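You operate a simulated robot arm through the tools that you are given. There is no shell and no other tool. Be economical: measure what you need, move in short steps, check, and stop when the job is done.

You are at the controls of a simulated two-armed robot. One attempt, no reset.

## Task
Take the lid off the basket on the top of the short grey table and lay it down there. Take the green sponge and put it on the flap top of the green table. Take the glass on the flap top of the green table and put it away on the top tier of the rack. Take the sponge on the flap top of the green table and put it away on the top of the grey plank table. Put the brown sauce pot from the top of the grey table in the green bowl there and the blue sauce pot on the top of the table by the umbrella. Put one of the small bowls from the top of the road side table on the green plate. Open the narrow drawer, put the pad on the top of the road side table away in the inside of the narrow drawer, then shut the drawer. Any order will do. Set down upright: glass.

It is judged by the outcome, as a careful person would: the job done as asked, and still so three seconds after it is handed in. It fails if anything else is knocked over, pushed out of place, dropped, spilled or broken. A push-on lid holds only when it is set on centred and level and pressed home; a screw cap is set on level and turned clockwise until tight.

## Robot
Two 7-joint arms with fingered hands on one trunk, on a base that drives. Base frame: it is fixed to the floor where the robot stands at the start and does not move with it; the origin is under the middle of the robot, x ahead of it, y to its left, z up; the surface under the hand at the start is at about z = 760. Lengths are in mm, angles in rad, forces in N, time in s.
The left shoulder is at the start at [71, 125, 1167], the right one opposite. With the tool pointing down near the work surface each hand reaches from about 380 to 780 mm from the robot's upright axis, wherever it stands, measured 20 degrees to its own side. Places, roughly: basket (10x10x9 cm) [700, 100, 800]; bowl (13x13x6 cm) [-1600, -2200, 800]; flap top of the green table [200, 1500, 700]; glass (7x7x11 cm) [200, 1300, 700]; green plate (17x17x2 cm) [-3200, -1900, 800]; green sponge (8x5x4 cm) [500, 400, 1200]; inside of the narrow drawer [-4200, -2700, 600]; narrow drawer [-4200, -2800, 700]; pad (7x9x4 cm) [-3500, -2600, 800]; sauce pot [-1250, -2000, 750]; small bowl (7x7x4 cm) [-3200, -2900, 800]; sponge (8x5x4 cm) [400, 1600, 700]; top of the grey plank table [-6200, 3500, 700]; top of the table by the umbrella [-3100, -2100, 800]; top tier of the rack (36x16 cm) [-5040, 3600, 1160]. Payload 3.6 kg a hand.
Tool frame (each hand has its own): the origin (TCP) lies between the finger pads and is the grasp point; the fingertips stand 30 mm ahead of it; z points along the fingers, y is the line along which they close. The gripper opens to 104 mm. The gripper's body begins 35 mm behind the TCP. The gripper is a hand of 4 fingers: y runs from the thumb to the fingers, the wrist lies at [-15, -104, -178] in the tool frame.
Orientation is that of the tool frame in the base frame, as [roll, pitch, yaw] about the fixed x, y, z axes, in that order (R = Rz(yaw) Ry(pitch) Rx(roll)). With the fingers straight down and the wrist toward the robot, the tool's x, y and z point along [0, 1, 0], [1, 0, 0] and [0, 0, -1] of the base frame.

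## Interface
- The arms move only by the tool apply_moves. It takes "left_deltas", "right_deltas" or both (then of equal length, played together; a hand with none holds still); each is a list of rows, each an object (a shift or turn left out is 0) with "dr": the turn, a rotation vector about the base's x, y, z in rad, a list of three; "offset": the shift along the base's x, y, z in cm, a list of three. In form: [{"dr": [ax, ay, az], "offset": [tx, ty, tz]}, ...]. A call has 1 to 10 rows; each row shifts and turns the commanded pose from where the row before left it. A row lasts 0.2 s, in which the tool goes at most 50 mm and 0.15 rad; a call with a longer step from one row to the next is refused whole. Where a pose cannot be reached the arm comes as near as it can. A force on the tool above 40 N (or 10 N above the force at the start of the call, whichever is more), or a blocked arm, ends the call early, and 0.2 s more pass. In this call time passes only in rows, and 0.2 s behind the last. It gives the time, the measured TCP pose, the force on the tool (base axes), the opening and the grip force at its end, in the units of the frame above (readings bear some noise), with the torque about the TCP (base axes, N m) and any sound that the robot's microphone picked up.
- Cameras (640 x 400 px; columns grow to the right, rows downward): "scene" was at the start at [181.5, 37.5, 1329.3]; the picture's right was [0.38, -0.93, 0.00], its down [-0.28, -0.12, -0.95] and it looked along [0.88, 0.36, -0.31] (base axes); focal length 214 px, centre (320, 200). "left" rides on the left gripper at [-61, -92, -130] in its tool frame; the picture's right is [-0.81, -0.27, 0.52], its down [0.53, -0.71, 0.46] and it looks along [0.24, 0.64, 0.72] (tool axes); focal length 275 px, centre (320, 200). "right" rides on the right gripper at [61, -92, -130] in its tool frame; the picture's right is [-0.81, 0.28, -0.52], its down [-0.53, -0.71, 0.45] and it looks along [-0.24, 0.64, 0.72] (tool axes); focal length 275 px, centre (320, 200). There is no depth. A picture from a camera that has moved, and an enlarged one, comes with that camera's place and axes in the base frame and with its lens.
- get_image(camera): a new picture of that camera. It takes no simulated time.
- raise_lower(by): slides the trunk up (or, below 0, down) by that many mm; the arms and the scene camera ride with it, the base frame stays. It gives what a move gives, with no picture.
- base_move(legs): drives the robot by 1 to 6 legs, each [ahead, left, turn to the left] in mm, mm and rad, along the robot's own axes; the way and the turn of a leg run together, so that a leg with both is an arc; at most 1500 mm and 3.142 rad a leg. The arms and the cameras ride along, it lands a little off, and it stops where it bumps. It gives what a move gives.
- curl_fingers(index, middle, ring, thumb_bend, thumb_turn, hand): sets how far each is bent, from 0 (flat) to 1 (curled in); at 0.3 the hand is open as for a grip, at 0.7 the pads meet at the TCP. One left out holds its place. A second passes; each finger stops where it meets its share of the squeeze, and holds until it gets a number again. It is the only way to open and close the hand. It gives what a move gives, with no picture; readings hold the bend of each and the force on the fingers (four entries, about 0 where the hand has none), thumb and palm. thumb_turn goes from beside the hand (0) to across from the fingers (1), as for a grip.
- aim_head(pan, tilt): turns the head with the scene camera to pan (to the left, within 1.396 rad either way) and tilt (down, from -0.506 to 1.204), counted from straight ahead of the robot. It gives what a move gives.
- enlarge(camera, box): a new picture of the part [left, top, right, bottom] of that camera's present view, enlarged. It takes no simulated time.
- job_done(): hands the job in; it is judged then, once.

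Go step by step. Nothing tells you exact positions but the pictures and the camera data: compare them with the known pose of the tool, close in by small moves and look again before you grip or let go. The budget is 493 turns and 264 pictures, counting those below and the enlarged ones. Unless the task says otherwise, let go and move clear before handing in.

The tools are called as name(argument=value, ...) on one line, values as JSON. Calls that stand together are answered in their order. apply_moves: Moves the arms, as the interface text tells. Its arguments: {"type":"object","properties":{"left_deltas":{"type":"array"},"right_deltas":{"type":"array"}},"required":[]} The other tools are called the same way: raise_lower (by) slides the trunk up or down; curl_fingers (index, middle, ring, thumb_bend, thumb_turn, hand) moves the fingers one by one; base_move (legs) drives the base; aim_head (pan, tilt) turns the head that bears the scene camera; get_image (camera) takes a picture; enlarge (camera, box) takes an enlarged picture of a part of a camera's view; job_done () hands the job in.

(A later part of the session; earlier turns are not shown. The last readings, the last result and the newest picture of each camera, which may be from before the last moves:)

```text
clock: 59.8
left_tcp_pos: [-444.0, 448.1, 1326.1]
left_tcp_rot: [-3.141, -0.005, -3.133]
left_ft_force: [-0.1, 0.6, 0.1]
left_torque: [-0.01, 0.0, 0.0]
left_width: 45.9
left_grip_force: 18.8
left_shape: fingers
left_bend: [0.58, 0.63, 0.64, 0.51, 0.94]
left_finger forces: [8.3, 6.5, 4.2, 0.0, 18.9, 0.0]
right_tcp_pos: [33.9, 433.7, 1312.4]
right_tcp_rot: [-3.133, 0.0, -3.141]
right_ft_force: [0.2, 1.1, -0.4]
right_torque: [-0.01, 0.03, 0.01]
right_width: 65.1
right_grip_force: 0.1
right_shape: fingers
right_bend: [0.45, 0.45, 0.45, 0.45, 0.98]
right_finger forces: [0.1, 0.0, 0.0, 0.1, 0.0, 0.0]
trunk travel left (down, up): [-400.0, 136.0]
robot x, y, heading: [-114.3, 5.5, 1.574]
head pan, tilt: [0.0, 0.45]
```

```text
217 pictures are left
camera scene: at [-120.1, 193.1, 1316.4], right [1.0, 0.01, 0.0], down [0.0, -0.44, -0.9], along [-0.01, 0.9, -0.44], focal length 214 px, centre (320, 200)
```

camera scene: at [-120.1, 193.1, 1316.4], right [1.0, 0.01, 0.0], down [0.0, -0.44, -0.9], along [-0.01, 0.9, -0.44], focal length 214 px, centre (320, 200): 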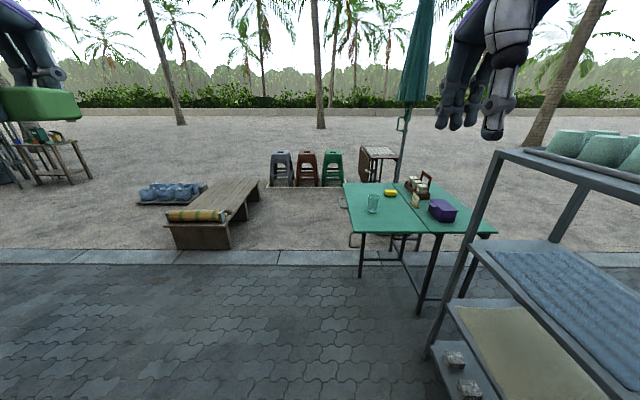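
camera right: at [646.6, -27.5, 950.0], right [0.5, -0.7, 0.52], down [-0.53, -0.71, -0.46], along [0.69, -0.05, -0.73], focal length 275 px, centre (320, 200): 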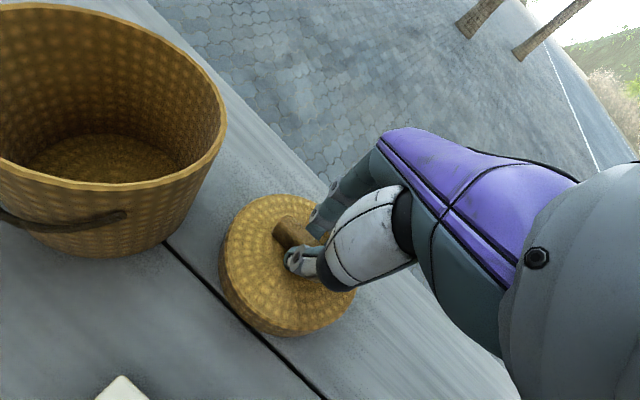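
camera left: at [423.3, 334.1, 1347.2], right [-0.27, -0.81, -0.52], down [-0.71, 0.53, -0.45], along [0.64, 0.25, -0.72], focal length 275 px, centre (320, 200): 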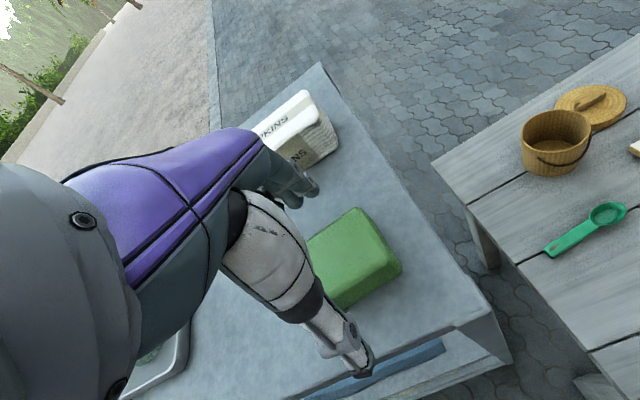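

The glass is at about (179, 1297), the yellow sponge at (341, 1528), and the flap spans x 30–470, y 1080–1760. I'll drive to stand in front of it at about (130, 860).

base_move(legs=[[845, 0, 0], [0, -240, 0]])

aim_head(pan=0.0, tilt=0.8)

get_image(camera="scene")

```text
clock: 66.6
left_tcp_pos: [-207.6, 1290.0, 1327.1]
left_tcp_rot: [-3.141, -0.004, -3.132]
left_ft_force: [0.5, 0.8, -0.6]
left_torque: [-0.01, -0.01, 0.01]
left_width: 45.7
left_grip_force: 19.1
left_shape: fingers
left_bend: [0.58, 0.63, 0.64, 0.51, 0.94]
left_finger forces: [8.3, 6.7, 4.2, 0.1, 19.0, 0.1]
right_tcp_pos: [271.7, 1275.6, 1312.1]
right_tcp_rot: [-3.134, -0.001, -3.14]
right_ft_force: [0.3, 0.3, 0.2]
right_torque: [-0.02, -0.02, -0.01]
right_width: 64.8
right_grip_force: 0.1
right_shape: fingers
right_bend: [0.45, 0.45, 0.45, 0.45, 0.98]
right_finger forces: [0.1, 0.0, 0.1, 0.1, 0.0, 0.1]
trunk travel left (down, up): [-400.0, 136.0]
robot x, y, heading: [119.1, 845.1, 1.58]
head pan, tilt: [0.0, 0.45]
```

```text
clock: 67.4
left_tcp_pos: [-207.1, 1289.4, 1324.7]
left_tcp_rot: [-3.141, -0.005, -3.135]
left_ft_force: [0.3, -0.5, -0.3]
left_torque: [0.0, -0.02, 0.02]
left_width: 45.5
left_grip_force: 19.0
left_shape: fingers
left_bend: [0.58, 0.63, 0.64, 0.51, 0.94]
left_finger forces: [8.3, 6.6, 4.2, 0.1, 18.9, 0.0]
right_tcp_pos: [270.7, 1275.7, 1311.5]
right_tcp_rot: [-3.134, 0.0, -3.139]
right_ft_force: [0.2, 1.1, -0.6]
right_torque: [-0.02, -0.01, 0.01]
right_width: 65.3
right_grip_force: 0.1
right_shape: fingers
right_bend: [0.45, 0.45, 0.45, 0.45, 0.98]
right_finger forces: [0.0, 0.0, 0.0, 0.0, 0.1, 0.0]
trunk travel left (down, up): [-400.0, 136.0]
robot x, y, heading: [122.6, 844.4, 1.575]
head pan, tilt: [0.0, 0.799]
```

```text
216 pictures are left
camera scene: at [116.9, 1023.6, 1286.1], right [1.0, 0.01, 0.0], down [0.01, -0.72, -0.7], along [-0.01, 0.7, -0.72], focal length 214 px, centre (320, 200)
```

scene: 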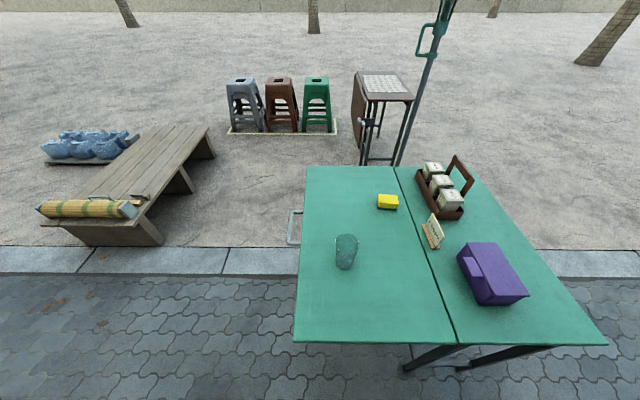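

The view is clear: glass at (185, 1336), yellow sponge at (355, 1566). I'll move the left hand with the green sponge over a free spot at about (110, 1500).

apply_moves(left_deltas=[{"offset": [3.1, 2.1, -2.8]}, {"offset": [3.1, 2.1, -2.8]}, {"offset": [3.1, 2.1, -2.8]}, {"offset": [3.1, 2.1, -2.8]}, {"offset": [3.1, 2.1, -2.8]}, {"offset": [3.1, 2.1, -2.8]}, {"offset": [3.1, 2.1, -2.8]}, {"offset": [3.1, 2.1, -2.8]}, {"offset": [3.1, 2.1, -2.8]}, {"offset": [3.1, 2.1, -2.8]}], right_deltas=[{"offset": [1, 0, 0]}, {"offset": [1, 0, 0]}, {"offset": [1, 0, 0]}, {"offset": [1, 0, 0]}, {"offset": [1, 0, 0]}, {"offset": [1, 0, 0]}, {}, {}, {}, {}])

apply_moves(left_deltas=[{"offset": [0.7, 0, -4.5]}, {"offset": [0, 0, -4.5]}, {"offset": [0, 0, -4.5]}, {"offset": [0, 0, -4.5]}, {"offset": [0, 0, -4.5]}])

get_image(camera="left")

get_image(camera="scene")

```text
clock: 69.6
left_tcp_pos: [15.6, 1456.3, 1113.4]
left_tcp_rot: [-3.141, -0.003, -3.13]
left_ft_force: [-0.3, 0.4, -0.4]
left_torque: [0.0, 0.03, -0.02]
left_width: 45.3
left_grip_force: 18.8
left_shape: fingers
left_bend: [0.59, 0.63, 0.65, 0.51, 0.94]
left_finger forces: [8.2, 6.4, 4.1, 0.0, 18.9, 0.0]
left hand out of reach, approached as far as the arm can: row 8, 9, 10
right_tcp_pos: [331.9, 1275.5, 1311.9]
right_tcp_rot: [-3.132, 0.001, -3.138]
right_ft_force: [0.2, -0.5, 0.0]
right_torque: [0.0, 0.01, 0.0]
right_width: 65.1
right_grip_force: 0.0
right_shape: fingers
right_bend: [0.45, 0.45, 0.45, 0.45, 0.98]
right_finger forces: [0.0, 0.0, 0.0, 0.1, 0.1, 0.0]
trunk travel left (down, up): [-400.0, 136.0]
robot x, y, heading: [119.4, 849.5, 1.581]
head pan, tilt: [0.0, 0.799]
```

```text
clock: 70.8
left_tcp_pos: [19.6, 1454.4, 888.1]
left_tcp_rot: [-3.141, -0.003, -3.133]
left_ft_force: [0.1, 0.4, -0.4]
left_torque: [-0.03, 0.01, -0.03]
left_width: 45.7
left_grip_force: 18.9
left_shape: fingers
left_bend: [0.59, 0.63, 0.65, 0.51, 0.94]
left_finger forces: [8.2, 6.3, 4.1, 0.0, 18.6, 0.0]
left hand out of reach, approached as far as the arm can: row 5
right_tcp_pos: [332.0, 1274.7, 1312.8]
right_tcp_rot: [-3.133, 0.0, -3.141]
right_ft_force: [-0.7, 0.0, -0.2]
right_torque: [0.02, 0.0, 0.03]
right_width: 65.2
right_grip_force: 0.1
right_shape: fingers
right_bend: [0.45, 0.45, 0.45, 0.45, 0.98]
right_finger forces: [0.0, 0.0, 0.0, 0.0, 0.1, 0.0]
trunk travel left (down, up): [-400.0, 136.0]
robot x, y, heading: [117.6, 845.7, 1.579]
head pan, tilt: [0.0, 0.799]
```

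```text
215 pictures are left
camera left: at [82.1, 1363.8, 1017.9], right [0.81, -0.27, -0.52], down [-0.53, -0.72, -0.45], along [-0.25, 0.64, -0.72], focal length 275 px, centre (320, 200)
```

left: 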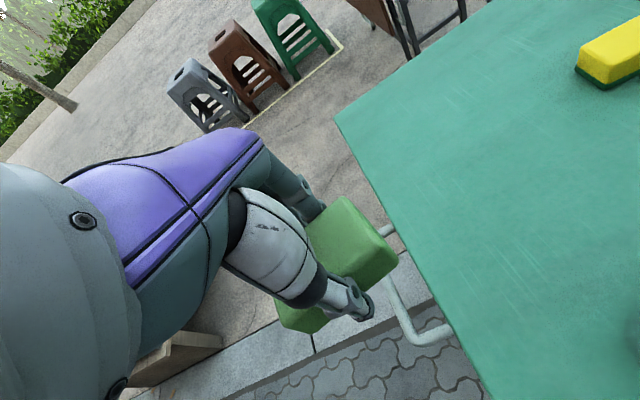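

```text
214 pictures are left
camera scene: at [116.8, 1023.8, 1286.0], right [1.0, 0.01, 0.0], down [0.01, -0.72, -0.7], along [-0.01, 0.7, -0.72], focal length 214 px, centre (320, 200)
```

scene: 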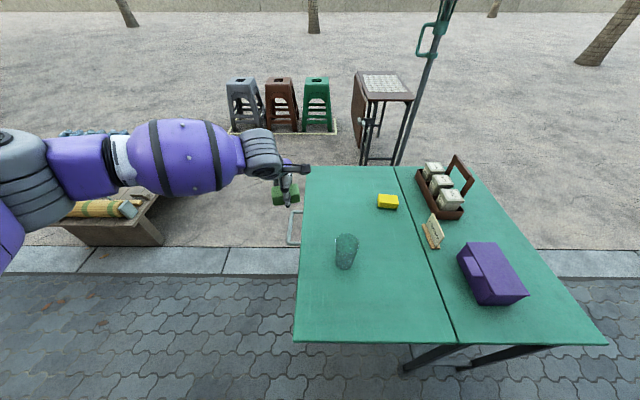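

The left arm stops short: it has folded out with the elbow to the side. I'll pull it in close and high, then come forward again from the middle.

apply_moves(left_deltas=[{"offset": [0, -1.5, 4.5]}, {"offset": [0, -1.5, 4.5]}, {"offset": [0, -2, 4.5]}, {"offset": [0, -2, 4.5]}, {"offset": [0.5, -2, 4.4]}, {"offset": [0.5, -2.5, 4]}, {"offset": [0.8, -2.5, 4]}, {"offset": [1, -2.5, 4]}, {"offset": [1, -2.5, 3.5]}, {"offset": [1, -2.5, 2]}])

apply_moves(left_deltas=[{"offset": [0.5, 2.5, -3.5]}, {"offset": [0.5, 2.5, -3.5]}, {"offset": [0.5, 2.5, -3.5]}, {"offset": [0.5, 2.5, -3.5]}, {"offset": [0.2, 2.5, -3.5]}, {"offset": [0, 2.5, -3.5]}, {"offset": [0, 2.5, -3.5]}, {"offset": [0, 2.5, -3.5]}, {"offset": [0, 2.5, -3.5]}, {"offset": [0, 2.5, -3.5]}])

get_image(camera="scene")

```text
clock: 73.0
left_tcp_pos: [57.9, 1243.9, 1291.8]
left_tcp_rot: [-3.136, 0.0, -3.117]
left_ft_force: [-0.4, 0.5, 0.6]
left_torque: [0.03, -0.01, -0.05]
left_width: 45.1
left_grip_force: 18.4
left_shape: fingers
left_bend: [0.59, 0.63, 0.65, 0.51, 0.94]
left_finger forces: [8.1, 6.1, 4.1, 0.0, 18.3, 0.1]
left hand out of reach, approached as far as the arm can: row 10
right_tcp_pos: [331.1, 1274.4, 1312.6]
right_tcp_rot: [-3.134, 0.001, -3.141]
right_ft_force: [0.0, 0.8, 0.1]
right_torque: [0.0, 0.03, -0.03]
right_width: 64.9
right_grip_force: 0.1
right_shape: fingers
right_bend: [0.45, 0.45, 0.45, 0.45, 0.98]
right_finger forces: [0.0, 0.0, 0.1, 0.1, 0.0, 0.0]
trunk travel left (down, up): [-400.0, 136.0]
robot x, y, heading: [119.4, 843.1, 1.579]
head pan, tilt: [0.0, 0.799]
```

```text
clock: 75.2
left_tcp_pos: [9.4, 1479.6, 988.8]
left_tcp_rot: [3.141, -0.005, -3.131]
left_ft_force: [0.2, 0.9, -0.9]
left_torque: [-0.03, 0.01, -0.01]
left_width: 45.1
left_grip_force: 17.8
left_shape: fingers
left_bend: [0.59, 0.64, 0.65, 0.51, 0.94]
left_finger forces: [8.1, 6.0, 4.0, 0.0, 17.9, 0.0]
left hand out of reach, approached as far as the arm can: row 3, 4, 5, 6, 7, 8, 9, 10
right_tcp_pos: [330.3, 1275.5, 1311.8]
right_tcp_rot: [-3.133, 0.002, -3.139]
right_ft_force: [0.5, -0.1, -0.4]
right_torque: [0.01, 0.01, 0.02]
right_width: 65.2
right_grip_force: 0.1
right_shape: fingers
right_bend: [0.45, 0.45, 0.45, 0.45, 0.98]
right_finger forces: [0.0, 0.0, 0.1, 0.1, 0.0, 0.0]
trunk travel left (down, up): [-400.0, 136.0]
robot x, y, heading: [120.3, 845.9, 1.581]
head pan, tilt: [0.0, 0.799]
```

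```text
213 pictures are left
camera scene: at [116.7, 1023.9, 1286.0], right [1.0, 0.01, 0.0], down [0.01, -0.72, -0.7], along [-0.01, 0.7, -0.72], focal length 214 px, centre (320, 200)
```

scene: 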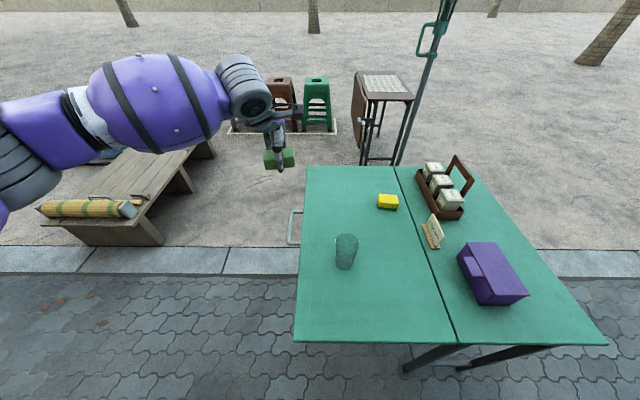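

The left arm can't reach across far enough from here. Turning the base slightly right will put the sponge over the flap.

base_move(legs=[[0, 0, -0.2]])

get_image(camera="scene")

get_image(camera="left")

```text
clock: 76.4
left_tcp_pos: [138.1, 1488.8, 988.9]
left_tcp_rot: [3.141, -0.004, 2.954]
left_ft_force: [0.2, 0.3, -1.1]
left_torque: [-0.03, 0.0, -0.01]
left_width: 44.9
left_grip_force: 17.5
left_shape: fingers
left_bend: [0.59, 0.64, 0.65, 0.51, 0.94]
left_finger forces: [7.9, 5.9, 4.0, 0.1, 17.9, 0.1]
right_tcp_pos: [411.7, 1226.0, 1312.5]
right_tcp_rot: [-3.134, 0.0, 2.945]
right_ft_force: [-0.1, -0.8, -0.2]
right_torque: [-0.01, 0.0, -0.03]
right_width: 65.3
right_grip_force: 0.1
right_shape: fingers
right_bend: [0.45, 0.45, 0.45, 0.45, 0.98]
right_finger forces: [0.1, 0.0, 0.1, 0.1, 0.0, 0.0]
trunk travel left (down, up): [-400.0, 136.0]
robot x, y, heading: [115.5, 846.5, 1.375]
head pan, tilt: [0.0, 0.799]
```

```text
212 pictures are left
camera scene: at [151.7, 1020.4, 1286.0], right [0.98, -0.19, 0.0], down [-0.14, -0.7, -0.7], along [0.13, 0.68, -0.72], focal length 214 px, centre (320, 200)
```

scene: 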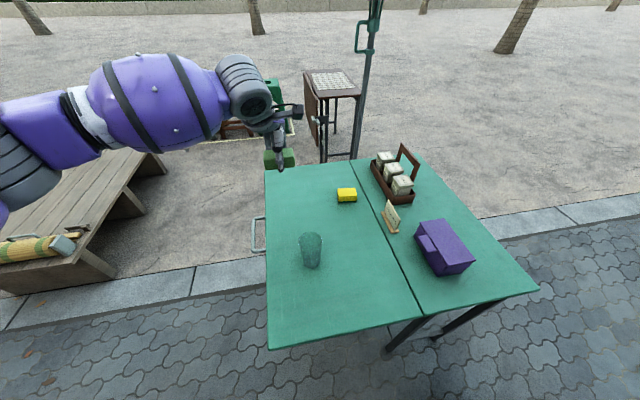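

```text
211 pictures are left
camera left: at [181.8, 1387.4, 1118.8], right [0.74, -0.42, -0.52], down [-0.66, -0.6, -0.45], along [-0.12, 0.68, -0.72], focal length 275 px, centre (320, 200)
```

left: 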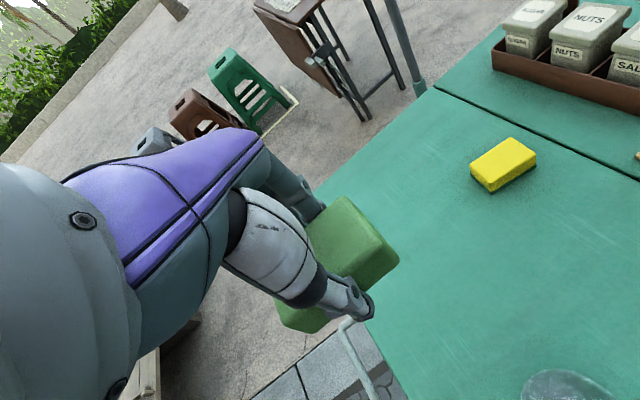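

The sponge is now over the flap, about 80 mm in from its left edge. I'll lower it.

apply_moves(left_deltas=[{"offset": [0.3, 0, -4.4]}, {"offset": [0.3, 0, -4.4]}, {"offset": [0, 0, -4.4]}, {"offset": [0, 0, -4.4]}, {"offset": [0, 0, -3.6]}])

apply_moves(left_deltas=[{"offset": [0, 0, -1]}, {"offset": [0, 0, -0.6]}, {"offset": [0, 0, -0.5]}])

get_image(camera="left")

get_image(camera="scene")

```text
clock: 77.6
left_tcp_pos: [102.9, 1467.3, 811.4]
left_tcp_rot: [-3.141, -0.004, 2.954]
left_ft_force: [-0.1, 0.6, 0.3]
left_torque: [0.03, 0.01, -0.01]
left_width: 44.7
left_grip_force: 18.0
left_shape: fingers
left_bend: [0.59, 0.64, 0.65, 0.51, 0.94]
left_finger forces: [7.9, 5.9, 3.9, 0.0, 17.8, 0.0]
left hand out of reach, approached as far as the arm can: row 2, 4, 5
right_tcp_pos: [411.6, 1225.1, 1312.8]
right_tcp_rot: [-3.135, 0.0, 2.948]
right_ft_force: [-1.0, 0.7, -0.4]
right_torque: [-0.04, -0.04, 0.0]
right_width: 65.1
right_grip_force: 0.1
right_shape: fingers
right_bend: [0.45, 0.45, 0.45, 0.45, 0.98]
right_finger forces: [0.1, 0.1, 0.0, 0.1, 0.0, 0.0]
trunk travel left (down, up): [-400.0, 136.0]
robot x, y, heading: [117.2, 843.7, 1.381]
head pan, tilt: [0.0, 0.799]
```

```text
clock: 78.4
left_tcp_pos: [95.9, 1462.7, 795.2]
left_tcp_rot: [3.142, -0.003, 2.954]
left_ft_force: [0.1, 1.0, -0.3]
left_torque: [0.01, 0.04, -0.01]
left_width: 44.9
left_grip_force: 18.0
left_shape: fingers
left_bend: [0.59, 0.64, 0.65, 0.51, 0.94]
left_finger forces: [8.1, 5.9, 3.9, 0.0, 17.7, 0.0]
left hand out of reach, approached as far as the arm can: row 1, 3
right_tcp_pos: [411.1, 1225.3, 1313.2]
right_tcp_rot: [-3.134, 0.0, 2.945]
right_ft_force: [-0.1, 0.7, -0.1]
right_torque: [0.03, 0.0, 0.02]
right_width: 65.3
right_grip_force: 0.0
right_shape: fingers
right_bend: [0.45, 0.45, 0.45, 0.45, 0.98]
right_finger forces: [0.0, 0.0, 0.0, 0.1, 0.1, 0.0]
trunk travel left (down, up): [-400.0, 136.0]
robot x, y, heading: [118.0, 843.8, 1.377]
head pan, tilt: [0.0, 0.799]
```

```text
210 pictures are left
camera left: at [139.8, 1361.4, 924.6], right [0.74, -0.42, -0.52], down [-0.66, -0.6, -0.45], along [-0.12, 0.68, -0.72], focal length 275 px, centre (320, 200)
```

left: 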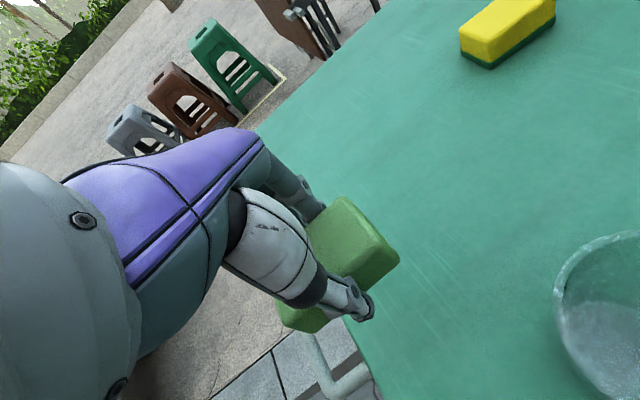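

```text
209 pictures are left
camera scene: at [151.6, 1020.4, 1286.0], right [0.98, -0.19, 0.0], down [-0.14, -0.7, -0.7], along [0.13, 0.68, -0.72], focal length 214 px, centre (320, 200)
```

scene: 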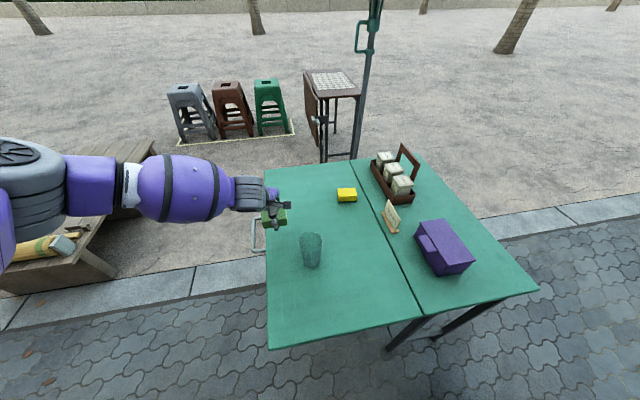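

As the arm goes lower it drifts outward, so I'll restore its height and lower the trunk instead.

apply_moves(left_deltas=[{"offset": [0.5, 0.2, 4]}, {"offset": [1, 0.3, 4]}, {"offset": [1.5, 0.3, 4]}, {"offset": [1.5, 0.4, 4]}, {"offset": [1.5, 0.4, 2.5]}])

raise_lower(by=-200)

get_image(camera="left")

```text
clock: 79.6
left_tcp_pos: [140.9, 1479.7, 976.1]
left_tcp_rot: [-3.139, -0.006, 2.95]
left_ft_force: [0.0, -0.6, -0.8]
left_torque: [0.01, -0.04, -0.01]
left_width: 44.7
left_grip_force: 17.8
left_shape: fingers
left_bend: [0.59, 0.64, 0.65, 0.51, 0.94]
left_finger forces: [7.9, 5.8, 3.8, 0.1, 17.7, 0.1]
left hand out of reach, approached as far as the arm can: row 5
right_tcp_pos: [411.0, 1223.4, 1312.6]
right_tcp_rot: [-3.136, 0.0, 2.947]
right_ft_force: [-0.2, 0.1, -0.6]
right_torque: [-0.02, -0.01, 0.01]
right_width: 65.0
right_grip_force: 0.0
right_shape: fingers
right_bend: [0.45, 0.45, 0.45, 0.45, 0.98]
right_finger forces: [0.0, 0.1, 0.0, 0.0, 0.0, 0.0]
trunk travel left (down, up): [-400.0, 136.0]
robot x, y, heading: [114.7, 848.3, 1.379]
head pan, tilt: [0.0, 0.799]
```

```text
clock: 81.7
left_tcp_pos: [140.4, 1479.4, 774.8]
left_tcp_rot: [3.141, -0.006, 2.951]
left_ft_force: [0.7, -0.2, 0.1]
left_torque: [0.01, 0.05, 0.0]
left_width: 44.6
left_grip_force: 17.8
left_shape: fingers
left_bend: [0.59, 0.64, 0.65, 0.51, 0.94]
left_finger forces: [7.9, 5.8, 4.0, 0.1, 17.7, 0.1]
right_tcp_pos: [411.6, 1224.4, 1112.8]
right_tcp_rot: [-3.135, 0.0, 2.946]
right_ft_force: [0.5, 0.5, 1.5]
right_torque: [0.02, -0.02, 0.0]
right_width: 65.1
right_grip_force: 0.1
right_shape: fingers
right_bend: [0.45, 0.45, 0.45, 0.45, 0.98]
right_finger forces: [0.0, 0.0, 0.0, 0.0, 0.1, 0.1]
trunk travel left (down, up): [-200.0, 336.0]
robot x, y, heading: [122.3, 848.3, 1.382]
head pan, tilt: [0.0, 0.799]
```

```text
208 pictures are left
camera left: at [186.1, 1378.4, 903.7], right [0.74, -0.42, -0.52], down [-0.66, -0.6, -0.45], along [-0.12, 0.68, -0.72], focal length 275 px, centre (320, 200)
```

left: 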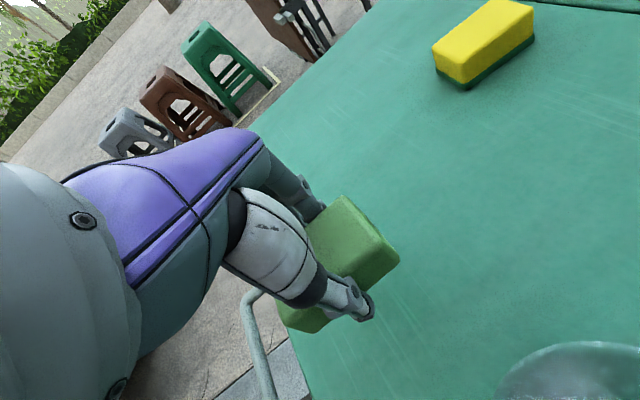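

Lowering the trunk worked, and the sponge is just above the flap. I'll go down gently until it touches.

apply_moves(left_deltas=[{"offset": [0, 0, -1]}, {"offset": [0, 0, -0.6]}, {"offset": [0, 0, -0.5]}, {"offset": [0, 0, -0.4]}])

```text
clock: 82.7
left_tcp_pos: [141.7, 1480.5, 748.2]
left_tcp_rot: [-3.14, -0.003, 2.952]
left_ft_force: [-0.4, 0.6, -0.8]
left_torque: [-0.03, -0.01, 0.02]
left_width: 44.6
left_grip_force: 17.8
left_shape: fingers
left_bend: [0.59, 0.64, 0.65, 0.51, 0.94]
left_finger forces: [7.9, 5.8, 3.9, 0.1, 17.6, 0.0]
right_tcp_pos: [411.7, 1223.6, 1113.0]
right_tcp_rot: [-3.133, 0.0, 2.946]
right_ft_force: [0.2, -0.2, 0.3]
right_torque: [0.03, -0.01, 0.04]
right_width: 65.1
right_grip_force: 0.1
right_shape: fingers
right_bend: [0.45, 0.45, 0.45, 0.45, 0.98]
right_finger forces: [0.0, 0.0, 0.0, 0.1, 0.1, 0.0]
trunk travel left (down, up): [-200.0, 336.0]
robot x, y, heading: [117.6, 846.6, 1.376]
head pan, tilt: [0.0, 0.799]
```

apply_moves(left_deltas=[{"offset": [0, 0, -0.4]}, {"offset": [0, 0, -0.3]}, {"offset": [0, 0, -0.3]}, {"offset": [0, 0, -0.3]}])

enlarge(camera="left", box=[220, 140, 540, 400])

```text
clock: 83.7
left_tcp_pos: [140.5, 1480.5, 736.0]
left_tcp_rot: [3.141, -0.005, 2.954]
left_ft_force: [0.0, 1.1, -1.0]
left_torque: [0.03, 0.0, 0.01]
left_width: 44.8
left_grip_force: 17.5
left_shape: fingers
left_bend: [0.59, 0.64, 0.65, 0.51, 0.94]
left_finger forces: [7.9, 5.8, 3.8, 0.1, 17.5, 0.0]
right_tcp_pos: [412.1, 1224.7, 1112.8]
right_tcp_rot: [-3.134, 0.001, 2.946]
right_ft_force: [0.2, -0.2, 0.0]
right_torque: [-0.02, 0.0, -0.01]
right_width: 65.2
right_grip_force: 0.1
right_shape: fingers
right_bend: [0.45, 0.45, 0.45, 0.45, 0.98]
right_finger forces: [0.0, 0.0, 0.0, 0.1, 0.1, 0.1]
trunk travel left (down, up): [-200.0, 336.0]
robot x, y, heading: [116.6, 843.1, 1.379]
head pan, tilt: [0.0, 0.799]
```

```text
1.54 times, centred on (380, 270) of left
camera zoom: at [186.5, 1379.1, 865.3], right [0.74, -0.42, -0.52], down [-0.66, -0.6, -0.45], along [-0.12, 0.68, -0.72], focal length 424 px, centre (228, 92)
```

zoom: 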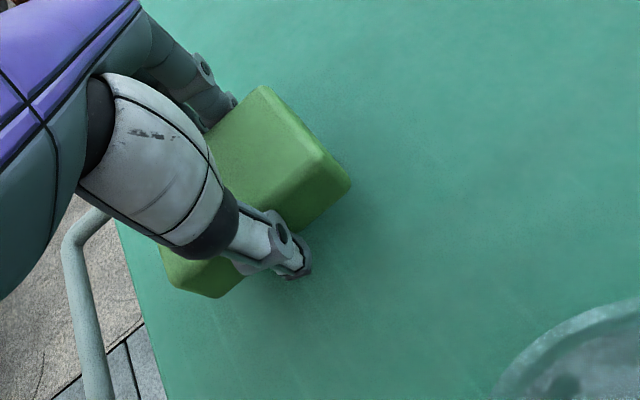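

I'll shift it a little further in from the edge and keep lowering.

apply_moves(left_deltas=[{"offset": [1, 0, 0]}, {"offset": [1, 0, -0.3]}, {"offset": [0, 0, -0.3]}, {"offset": [0, 0, -0.3]}, {"offset": [0, 0, -0.3]}, {"offset": [0, 0, -0.3]}])

```text
clock: 85.1
left_tcp_pos: [162.0, 1480.6, 720.5]
left_tcp_rot: [3.141, -0.003, 2.954]
left_ft_force: [0.3, 0.8, -0.1]
left_torque: [0.02, -0.03, -0.03]
left_width: 44.8
left_grip_force: 17.6
left_shape: fingers
left_bend: [0.59, 0.64, 0.65, 0.51, 0.94]
left_finger forces: [7.9, 5.8, 4.0, 0.1, 17.5, 0.0]
right_tcp_pos: [411.7, 1224.6, 1112.8]
right_tcp_rot: [-3.135, 0.001, 2.946]
right_ft_force: [-0.1, 0.7, 0.1]
right_torque: [-0.02, -0.01, -0.01]
right_width: 64.9
right_grip_force: 0.0
right_shape: fingers
right_bend: [0.45, 0.45, 0.45, 0.45, 0.98]
right_finger forces: [0.1, 0.0, 0.1, 0.0, 0.0, 0.1]
trunk travel left (down, up): [-200.0, 336.0]
robot x, y, heading: [116.1, 848.0, 1.382]
head pan, tilt: [0.0, 0.799]
```

apply_moves(left_deltas=[{"offset": [0, 0, -0.3]}, {"offset": [0, 0, -0.3]}, {"offset": [0, 0, -0.3]}, {"offset": [0, 0, -0.3]}, {"offset": [0, 0, -0.3]}, {"offset": [0, 0, -0.3]}])

enlarge(camera="left", box=[220, 140, 540, 400])

```text
clock: 86.5
left_tcp_pos: [161.2, 1481.3, 709.7]
left_tcp_rot: [3.128, 0.001, 2.953]
left_ft_force: [-2.6, 2.2, 36.0]
left_torque: [0.68, 0.02, 0.04]
left_width: 45.4
left_grip_force: 30.8
left_shape: fingers
left_bend: [0.6, 0.63, 0.65, 0.51, 0.94]
left_finger forces: [17.7, 17.0, 4.3, 0.0, 22.0, 0.0]
right_tcp_pos: [411.4, 1222.3, 1114.4]
right_tcp_rot: [-3.137, -0.003, 2.945]
right_ft_force: [0.2, 0.0, -0.8]
right_torque: [-0.01, 0.04, -0.01]
right_width: 65.2
right_grip_force: 0.0
right_shape: fingers
right_bend: [0.45, 0.45, 0.45, 0.45, 0.98]
right_finger forces: [0.0, 0.0, 0.1, 0.1, 0.0, 0.0]
trunk travel left (down, up): [-200.0, 336.0]
robot x, y, heading: [113.8, 843.9, 1.381]
head pan, tilt: [0.0, 0.799]
```

```text
1.54 times, centred on (380, 270) of left
camera zoom: at [205.4, 1377.5, 838.1], right [0.75, -0.41, -0.52], down [-0.66, -0.59, -0.47], along [-0.12, 0.69, -0.71], focal length 424 px, centre (228, 92)
```

zoom: 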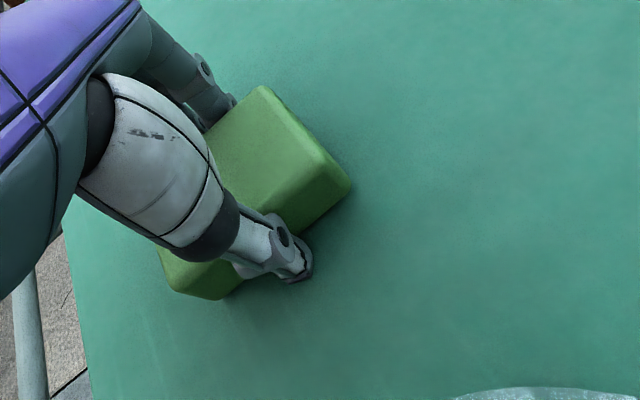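

It's touching the table at TCP 710. I'll ease up slightly, release and lift straight up.

apply_moves(left_deltas=[{"offset": [0, 0, 0.4]}])

curl_fingers(hand="left", index=0.3, middle=0.3, ring=0.3, thumb_bend=0.3)

apply_moves(left_deltas=[{"offset": [0, 0, 2]}, {"offset": [0, 0, 4]}, {"offset": [0, 0, 4.5]}, {"offset": [0, 0, 4.5]}, {"offset": [0, 0, 4.5]}])

get_image(camera="left")

get_image(camera="scene")

```text
clock: 86.9
left_tcp_pos: [162.6, 1478.9, 710.5]
left_tcp_rot: [3.136, -0.003, 2.954]
left_ft_force: [-0.8, 6.3, 24.7]
left_torque: [0.64, 0.0, -0.03]
left_width: 45.3
left_grip_force: 25.7
left_shape: fingers
left_bend: [0.6, 0.63, 0.65, 0.52, 0.94]
left_finger forces: [12.0, 15.4, 5.1, 0.1, 18.8, 0.1]
right_tcp_pos: [411.4, 1223.3, 1113.0]
right_tcp_rot: [-3.134, 0.0, 2.947]
right_ft_force: [-0.7, -1.2, 0.1]
right_torque: [0.02, -0.01, 0.05]
right_width: 65.0
right_grip_force: 0.0
right_shape: fingers
right_bend: [0.45, 0.45, 0.45, 0.45, 0.98]
right_finger forces: [0.0, 0.1, 0.1, 0.1, 0.1, 0.0]
trunk travel left (down, up): [-200.0, 336.0]
robot x, y, heading: [121.1, 846.2, 1.38]
head pan, tilt: [0.0, 0.799]
```

```text
clock: 87.9
left_tcp_pos: [161.4, 1478.0, 707.1]
left_tcp_rot: [-3.141, -0.003, 2.953]
left_ft_force: [-0.3, -2.9, 8.2]
left_torque: [0.37, -0.02, -0.01]
left_width: 102.8
left_grip_force: 4.1
left_shape: fingers
left_bend: [0.3, 0.31, 0.3, 0.3, 0.97]
left_finger forces: [0.1, 8.4, 0.0, 0.1, 0.0, 0.1]
right_tcp_pos: [411.2, 1223.2, 1113.4]
right_tcp_rot: [-3.135, 0.0, 2.946]
right_ft_force: [-0.3, 0.6, 0.5]
right_torque: [0.0, -0.01, 0.0]
right_width: 65.2
right_grip_force: 0.0
right_shape: fingers
right_bend: [0.45, 0.45, 0.45, 0.45, 0.98]
right_finger forces: [0.0, 0.1, 0.0, 0.0, 0.1, 0.1]
trunk travel left (down, up): [-200.0, 336.0]
robot x, y, heading: [116.6, 848.4, 1.381]
head pan, tilt: [0.0, 0.799]
```

```text
clock: 89.1
left_tcp_pos: [154.4, 1482.2, 904.4]
left_tcp_rot: [-3.141, -0.006, 2.951]
left_ft_force: [-0.1, 0.8, 0.1]
left_torque: [-0.03, -0.02, -0.02]
left_width: 102.8
left_grip_force: 0.1
left_shape: fingers
left_bend: [0.3, 0.3, 0.3, 0.3, 0.97]
left_finger forces: [0.1, 0.1, 0.0, 0.1, 0.1, 0.1]
left hand out of reach, approached as far as the arm can: row 5
right_tcp_pos: [410.8, 1223.7, 1112.6]
right_tcp_rot: [-3.135, 0.0, 2.945]
right_ft_force: [0.3, -0.3, -0.2]
right_torque: [-0.03, 0.02, -0.01]
right_width: 65.3
right_grip_force: 0.1
right_shape: fingers
right_bend: [0.45, 0.45, 0.45, 0.45, 0.98]
right_finger forces: [0.0, 0.1, 0.0, 0.0, 0.0, 0.0]
trunk travel left (down, up): [-200.0, 336.0]
robot x, y, heading: [117.9, 849.3, 1.382]
head pan, tilt: [0.0, 0.799]
```

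```text
205 pictures are left
camera left: at [198.0, 1381.5, 1032.7], right [0.74, -0.42, -0.52], down [-0.66, -0.6, -0.45], along [-0.12, 0.68, -0.72], focal length 275 px, centre (320, 200)
```

left: 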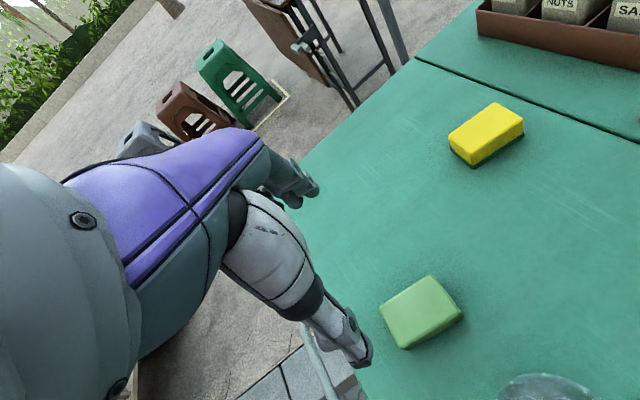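

```text
204 pictures are left
camera scene: at [160.9, 1069.5, 1084.5], right [0.98, -0.19, 0.0], down [-0.14, -0.7, -0.7], along [0.13, 0.68, -0.72], focal length 214 px, centre (320, 200)
```

scene: 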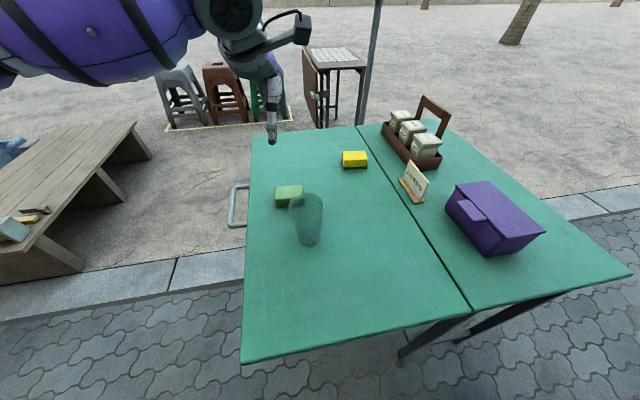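

The green sponge is in place and the flap surface is at about z=672. From the table's left side, facing it, the right hand can take the glass and the left the yellow sponge, so I'll drive there with the hands high.

base_move(legs=[[0, 490, 0], [0, 0, -1.38], [112, 509, 0]])

get_image(camera="scene")

```text
clock: 102.0
left_tcp_pos: [386.9, 1522.6, 903.0]
left_tcp_rot: [-3.141, -0.004, 1.55]
left_ft_force: [-0.1, -0.1, 0.5]
left_torque: [-0.01, 0.01, 0.03]
left_width: 103.0
left_grip_force: 0.1
left_shape: fingers
left_bend: [0.3, 0.3, 0.3, 0.3, 0.97]
left_finger forces: [0.0, 0.0, 0.0, 0.0, 0.0, 0.0]
right_tcp_pos: [173.6, 1224.4, 1113.2]
right_tcp_rot: [-3.134, -0.002, 1.545]
right_ft_force: [0.1, -0.1, 0.5]
right_torque: [0.04, 0.01, -0.02]
right_width: 65.1
right_grip_force: 0.1
right_shape: fingers
right_bend: [0.45, 0.45, 0.45, 0.45, 0.98]
right_finger forces: [0.0, 0.0, 0.1, 0.0, 0.0, 0.0]
trunk travel left (down, up): [-200.0, 336.0]
robot x, y, heading: [-247.1, 1449.2, -0.019]
head pan, tilt: [0.0, 0.799]
```

```text
203 pictures are left
camera scene: at [-22.8, 1447.1, 1084.4], right [-0.02, -1.0, 0.0], down [-0.72, 0.02, -0.7], along [0.7, -0.02, -0.72], focal length 214 px, centre (320, 200)
```

scene: 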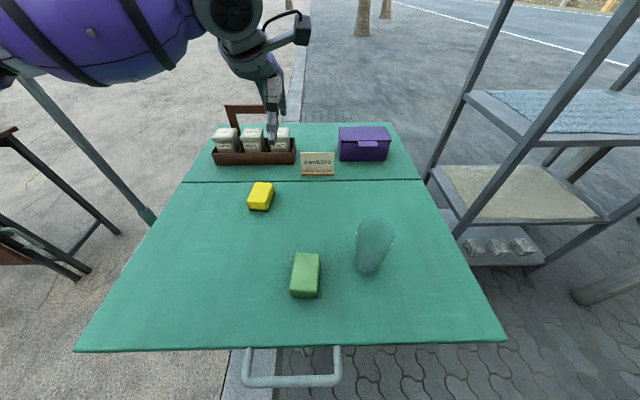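

Both targets are well placed from here. I'll open the right hand and bring it over the glass, and turn the left hand 90° so it closes on the yellow sponge's short side.

curl_fingers(hand="right", index=0.3, middle=0.3, ring=0.3, thumb_bend=0.3)

apply_moves(left_deltas=[{"offset": [0, 0.6, 0], "dr": [0, 0, -0.15]}, {"offset": [0, 0.6, 0], "dr": [0, 0, -0.15]}, {"offset": [-0.3, 0.6, 0], "dr": [0, 0, -0.15]}, {"offset": [-0.3, 0.6, 0], "dr": [0, 0, -0.15]}, {"offset": [-0.3, 0.6, 0], "dr": [0, 0, -0.15]}, {"offset": [-0.3, 0.6, 0], "dr": [0, 0, -0.15]}, {"offset": [-0.3, 0.6, 0], "dr": [0, 0, -0.15]}, {"offset": [-0.3, 0.6, 0], "dr": [0, 0, -0.15]}, {"offset": [-0.3, 0.6, 0], "dr": [0, 0, -0.15]}, {"offset": [0, 0.4, 0], "dr": [0, 0, -0.15]}], right_deltas=[{"offset": [0.2, 1.2, -2]}, {"offset": [0.2, 1.2, -2]}, {"offset": [0.2, 1.2, -2]}, {"offset": [0.2, 1.2, -2]}, {"offset": [0.2, 1.2, -2]}, {"offset": [0.2, 1.2, -2]}, {"offset": [0.2, 1.2, -2]}, {"offset": [0.2, 1.2, -2]}, {"offset": [0, 1.2, -2]}, {"offset": [0, 0.8, -2]}])

get_image(camera="left")

get_image(camera="right")

get_image(camera="scene")

```text
clock: 103.0
left_tcp_pos: [385.4, 1522.4, 902.9]
left_tcp_rot: [3.141, -0.005, 1.55]
left_ft_force: [0.1, 0.7, -0.2]
left_torque: [0.01, 0.0, 0.01]
left_width: 103.0
left_grip_force: 0.1
left_shape: fingers
left_bend: [0.3, 0.3, 0.3, 0.3, 0.97]
left_finger forces: [0.0, 0.1, 0.0, 0.0, 0.0, 0.0]
right_tcp_pos: [173.7, 1224.5, 1111.8]
right_tcp_rot: [-3.134, -0.002, 1.544]
right_ft_force: [-0.9, 0.3, 1.0]
right_torque: [0.03, 0.03, 0.02]
right_width: 102.8
right_grip_force: 0.1
right_shape: fingers
right_bend: [0.3, 0.3, 0.3, 0.3, 0.98]
right_finger forces: [0.0, 0.0, 0.0, 0.0, 0.1, 0.1]
trunk travel left (down, up): [-200.0, 336.0]
robot x, y, heading: [-247.4, 1449.0, -0.026]
head pan, tilt: [0.0, 0.799]
```

```text
clock: 105.2
left_tcp_pos: [312.5, 1502.0, 927.0]
left_tcp_rot: [-3.085, 0.01, 0.615]
left_ft_force: [-0.3, 0.4, 0.4]
left_torque: [0.01, 0.01, 0.02]
left_width: 102.8
left_grip_force: 0.1
left_shape: fingers
left_bend: [0.3, 0.3, 0.3, 0.3, 0.97]
left_finger forces: [0.0, 0.0, 0.0, 0.0, 0.1, 0.1]
left hand out of reach, approached as far as the arm can: row 5, 6, 7, 8, 9, 10
right_tcp_pos: [191.2, 1338.7, 912.2]
right_tcp_rot: [-3.133, 0.001, 1.543]
right_ft_force: [0.5, 0.2, 0.3]
right_torque: [0.0, -0.01, -0.01]
right_width: 102.9
right_grip_force: 0.0
right_shape: fingers
right_bend: [0.3, 0.3, 0.3, 0.3, 0.98]
right_finger forces: [0.0, 0.1, 0.1, 0.0, 0.1, 0.0]
trunk travel left (down, up): [-200.0, 336.0]
robot x, y, heading: [-249.8, 1448.5, -0.025]
head pan, tilt: [0.0, 0.799]
```

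```text
202 pictures are left
camera left: at [216.9, 1537.5, 1061.4], right [-0.84, -0.22, -0.49], down [0.01, 0.91, -0.42], along [0.54, -0.36, -0.76], focal length 275 px, centre (320, 200)
```

left: 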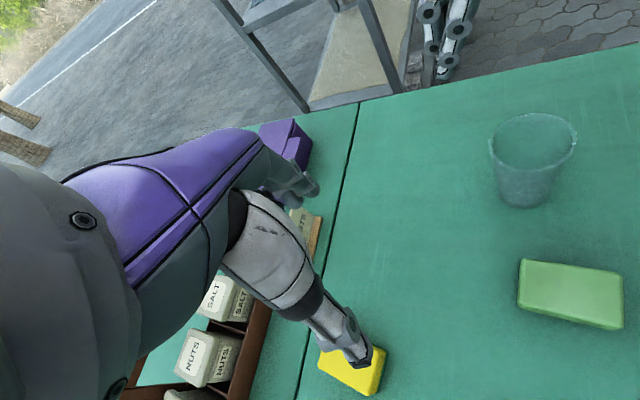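

```text
201 pictures are left
camera right: at [100.8, 1402.5, 1044.4], right [0.26, -0.82, 0.51], down [-0.73, -0.51, -0.45], along [0.63, -0.26, -0.73], focal length 275 px, centre (320, 200)
```

right: 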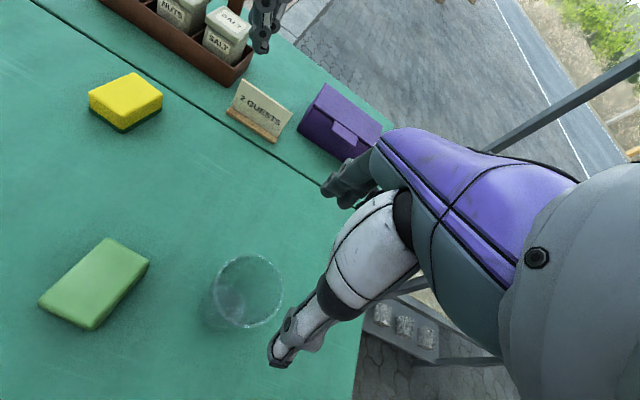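

```text
200 pictures are left
camera scene: at [-22.9, 1446.2, 1084.5], right [-0.02, -1.0, 0.0], down [-0.72, 0.02, -0.7], along [0.7, -0.01, -0.72], focal length 214 px, centre (320, 200)
```

scene: 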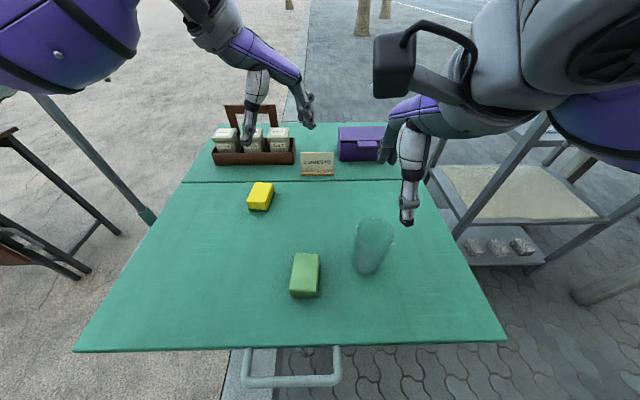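

The glass stands at (188, 1349) and the right hand is just above it. I'll centre and lower the right hand around the glass, and bring the left back to its straight orientation.

apply_moves(right_deltas=[{"offset": [-0.2, 1.0, 0]}, {"offset": [0, 0, -2]}, {"offset": [0, 0, -2]}, {"offset": [0, 0, -2]}, {"offset": [0, 0, -2]}, {"offset": [0, 0, -2]}, {"offset": [0, 0, -1]}], left_deltas=[{"offset": [0, 0, 0.5], "dr": [0, 0, 0.15]}, {"offset": [0.5, 0.5, 0], "dr": [0, 0, 0.15]}, {"offset": [0.5, 0.5, 0], "dr": [0, 0, 0.15]}, {"offset": [0.5, 0.5, 0], "dr": [0, 0, 0.15]}, {"offset": [1, 1, 0], "dr": [0, 0, 0.15]}, {"offset": [1, 1, 0], "dr": [0, 0, 0.15]}, {"offset": [1, 1, 0], "dr": [0, 0, 0.05]}])

get_image(camera="right")

get_image(camera="left")

```text
clock: 106.8
left_tcp_pos: [359.0, 1549.9, 931.1]
left_tcp_rot: [-3.09, 0.01, 1.567]
left_ft_force: [-0.4, 0.2, -0.9]
left_torque: [0.03, -0.03, -0.01]
left_width: 103.0
left_grip_force: 0.1
left_shape: fingers
left_bend: [0.3, 0.3, 0.3, 0.3, 0.97]
left_finger forces: [0.0, 0.0, 0.0, 0.0, 0.0, 0.0]
right_tcp_pos: [187.0, 1349.5, 802.7]
right_tcp_rot: [-3.136, 0.001, 1.545]
right_ft_force: [0.3, 0.1, 0.2]
right_torque: [-0.01, 0.03, 0.0]
right_width: 102.7
right_grip_force: 0.1
right_shape: fingers
right_bend: [0.3, 0.3, 0.3, 0.3, 0.98]
right_finger forces: [0.0, 0.0, 0.0, 0.0, 0.1, 0.0]
trunk travel left (down, up): [-200.0, 336.0]
robot x, y, heading: [-248.8, 1452.0, -0.023]
head pan, tilt: [0.0, 0.799]
```

```text
199 pictures are left
camera right: at [96.3, 1413.1, 934.7], right [0.26, -0.82, 0.52], down [-0.73, -0.51, -0.45], along [0.63, -0.26, -0.73], focal length 275 px, centre (320, 200)
```

right: 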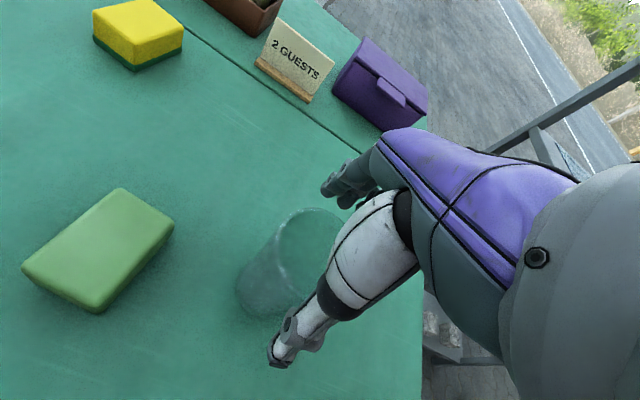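

```text
198 pictures are left
camera left: at [274.5, 1490.1, 1067.0], right [-0.3, -0.81, -0.49], down [-0.73, 0.53, -0.42], along [0.61, 0.23, -0.76], focal length 275 px, centre (320, 200)
```

left: 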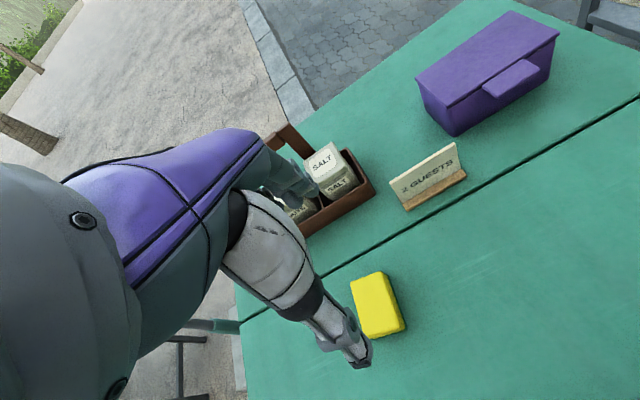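

I'll zoom in on the glass to centre exactly.

enlarge(camera="right", box=[200, 170, 420, 370])

enlarge(camera="scene", box=[320, 160, 460, 300])

```text
2.00 times, centred on (310, 270) of right
camera zoom: at [96.3, 1413.1, 934.7], right [0.26, -0.82, 0.52], down [-0.73, -0.51, -0.45], along [0.63, -0.26, -0.73], focal length 551 px, centre (340, 60)
```

zoom: 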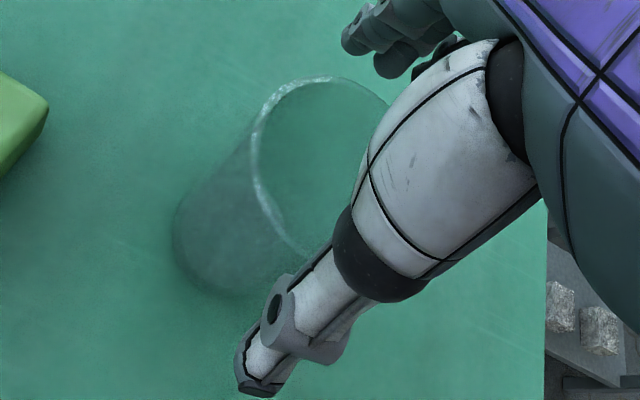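

```text
2.86 times, centred on (390, 230) of scene
camera zoom: at [-22.8, 1447.0, 1084.4], right [-0.02, -1.0, 0.0], down [-0.72, 0.02, -0.7], along [0.7, -0.02, -0.72], focal length 613 px, centre (120, 114)
```

zoom: 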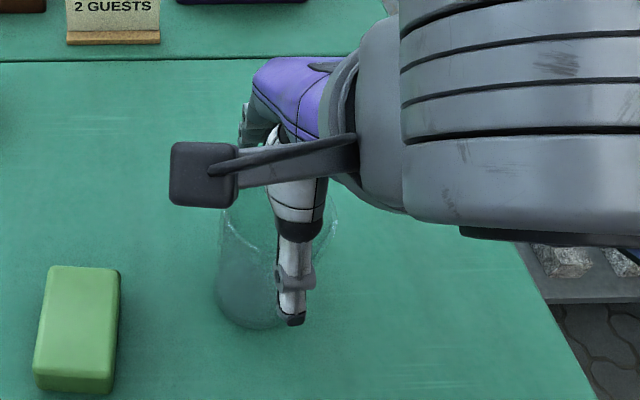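

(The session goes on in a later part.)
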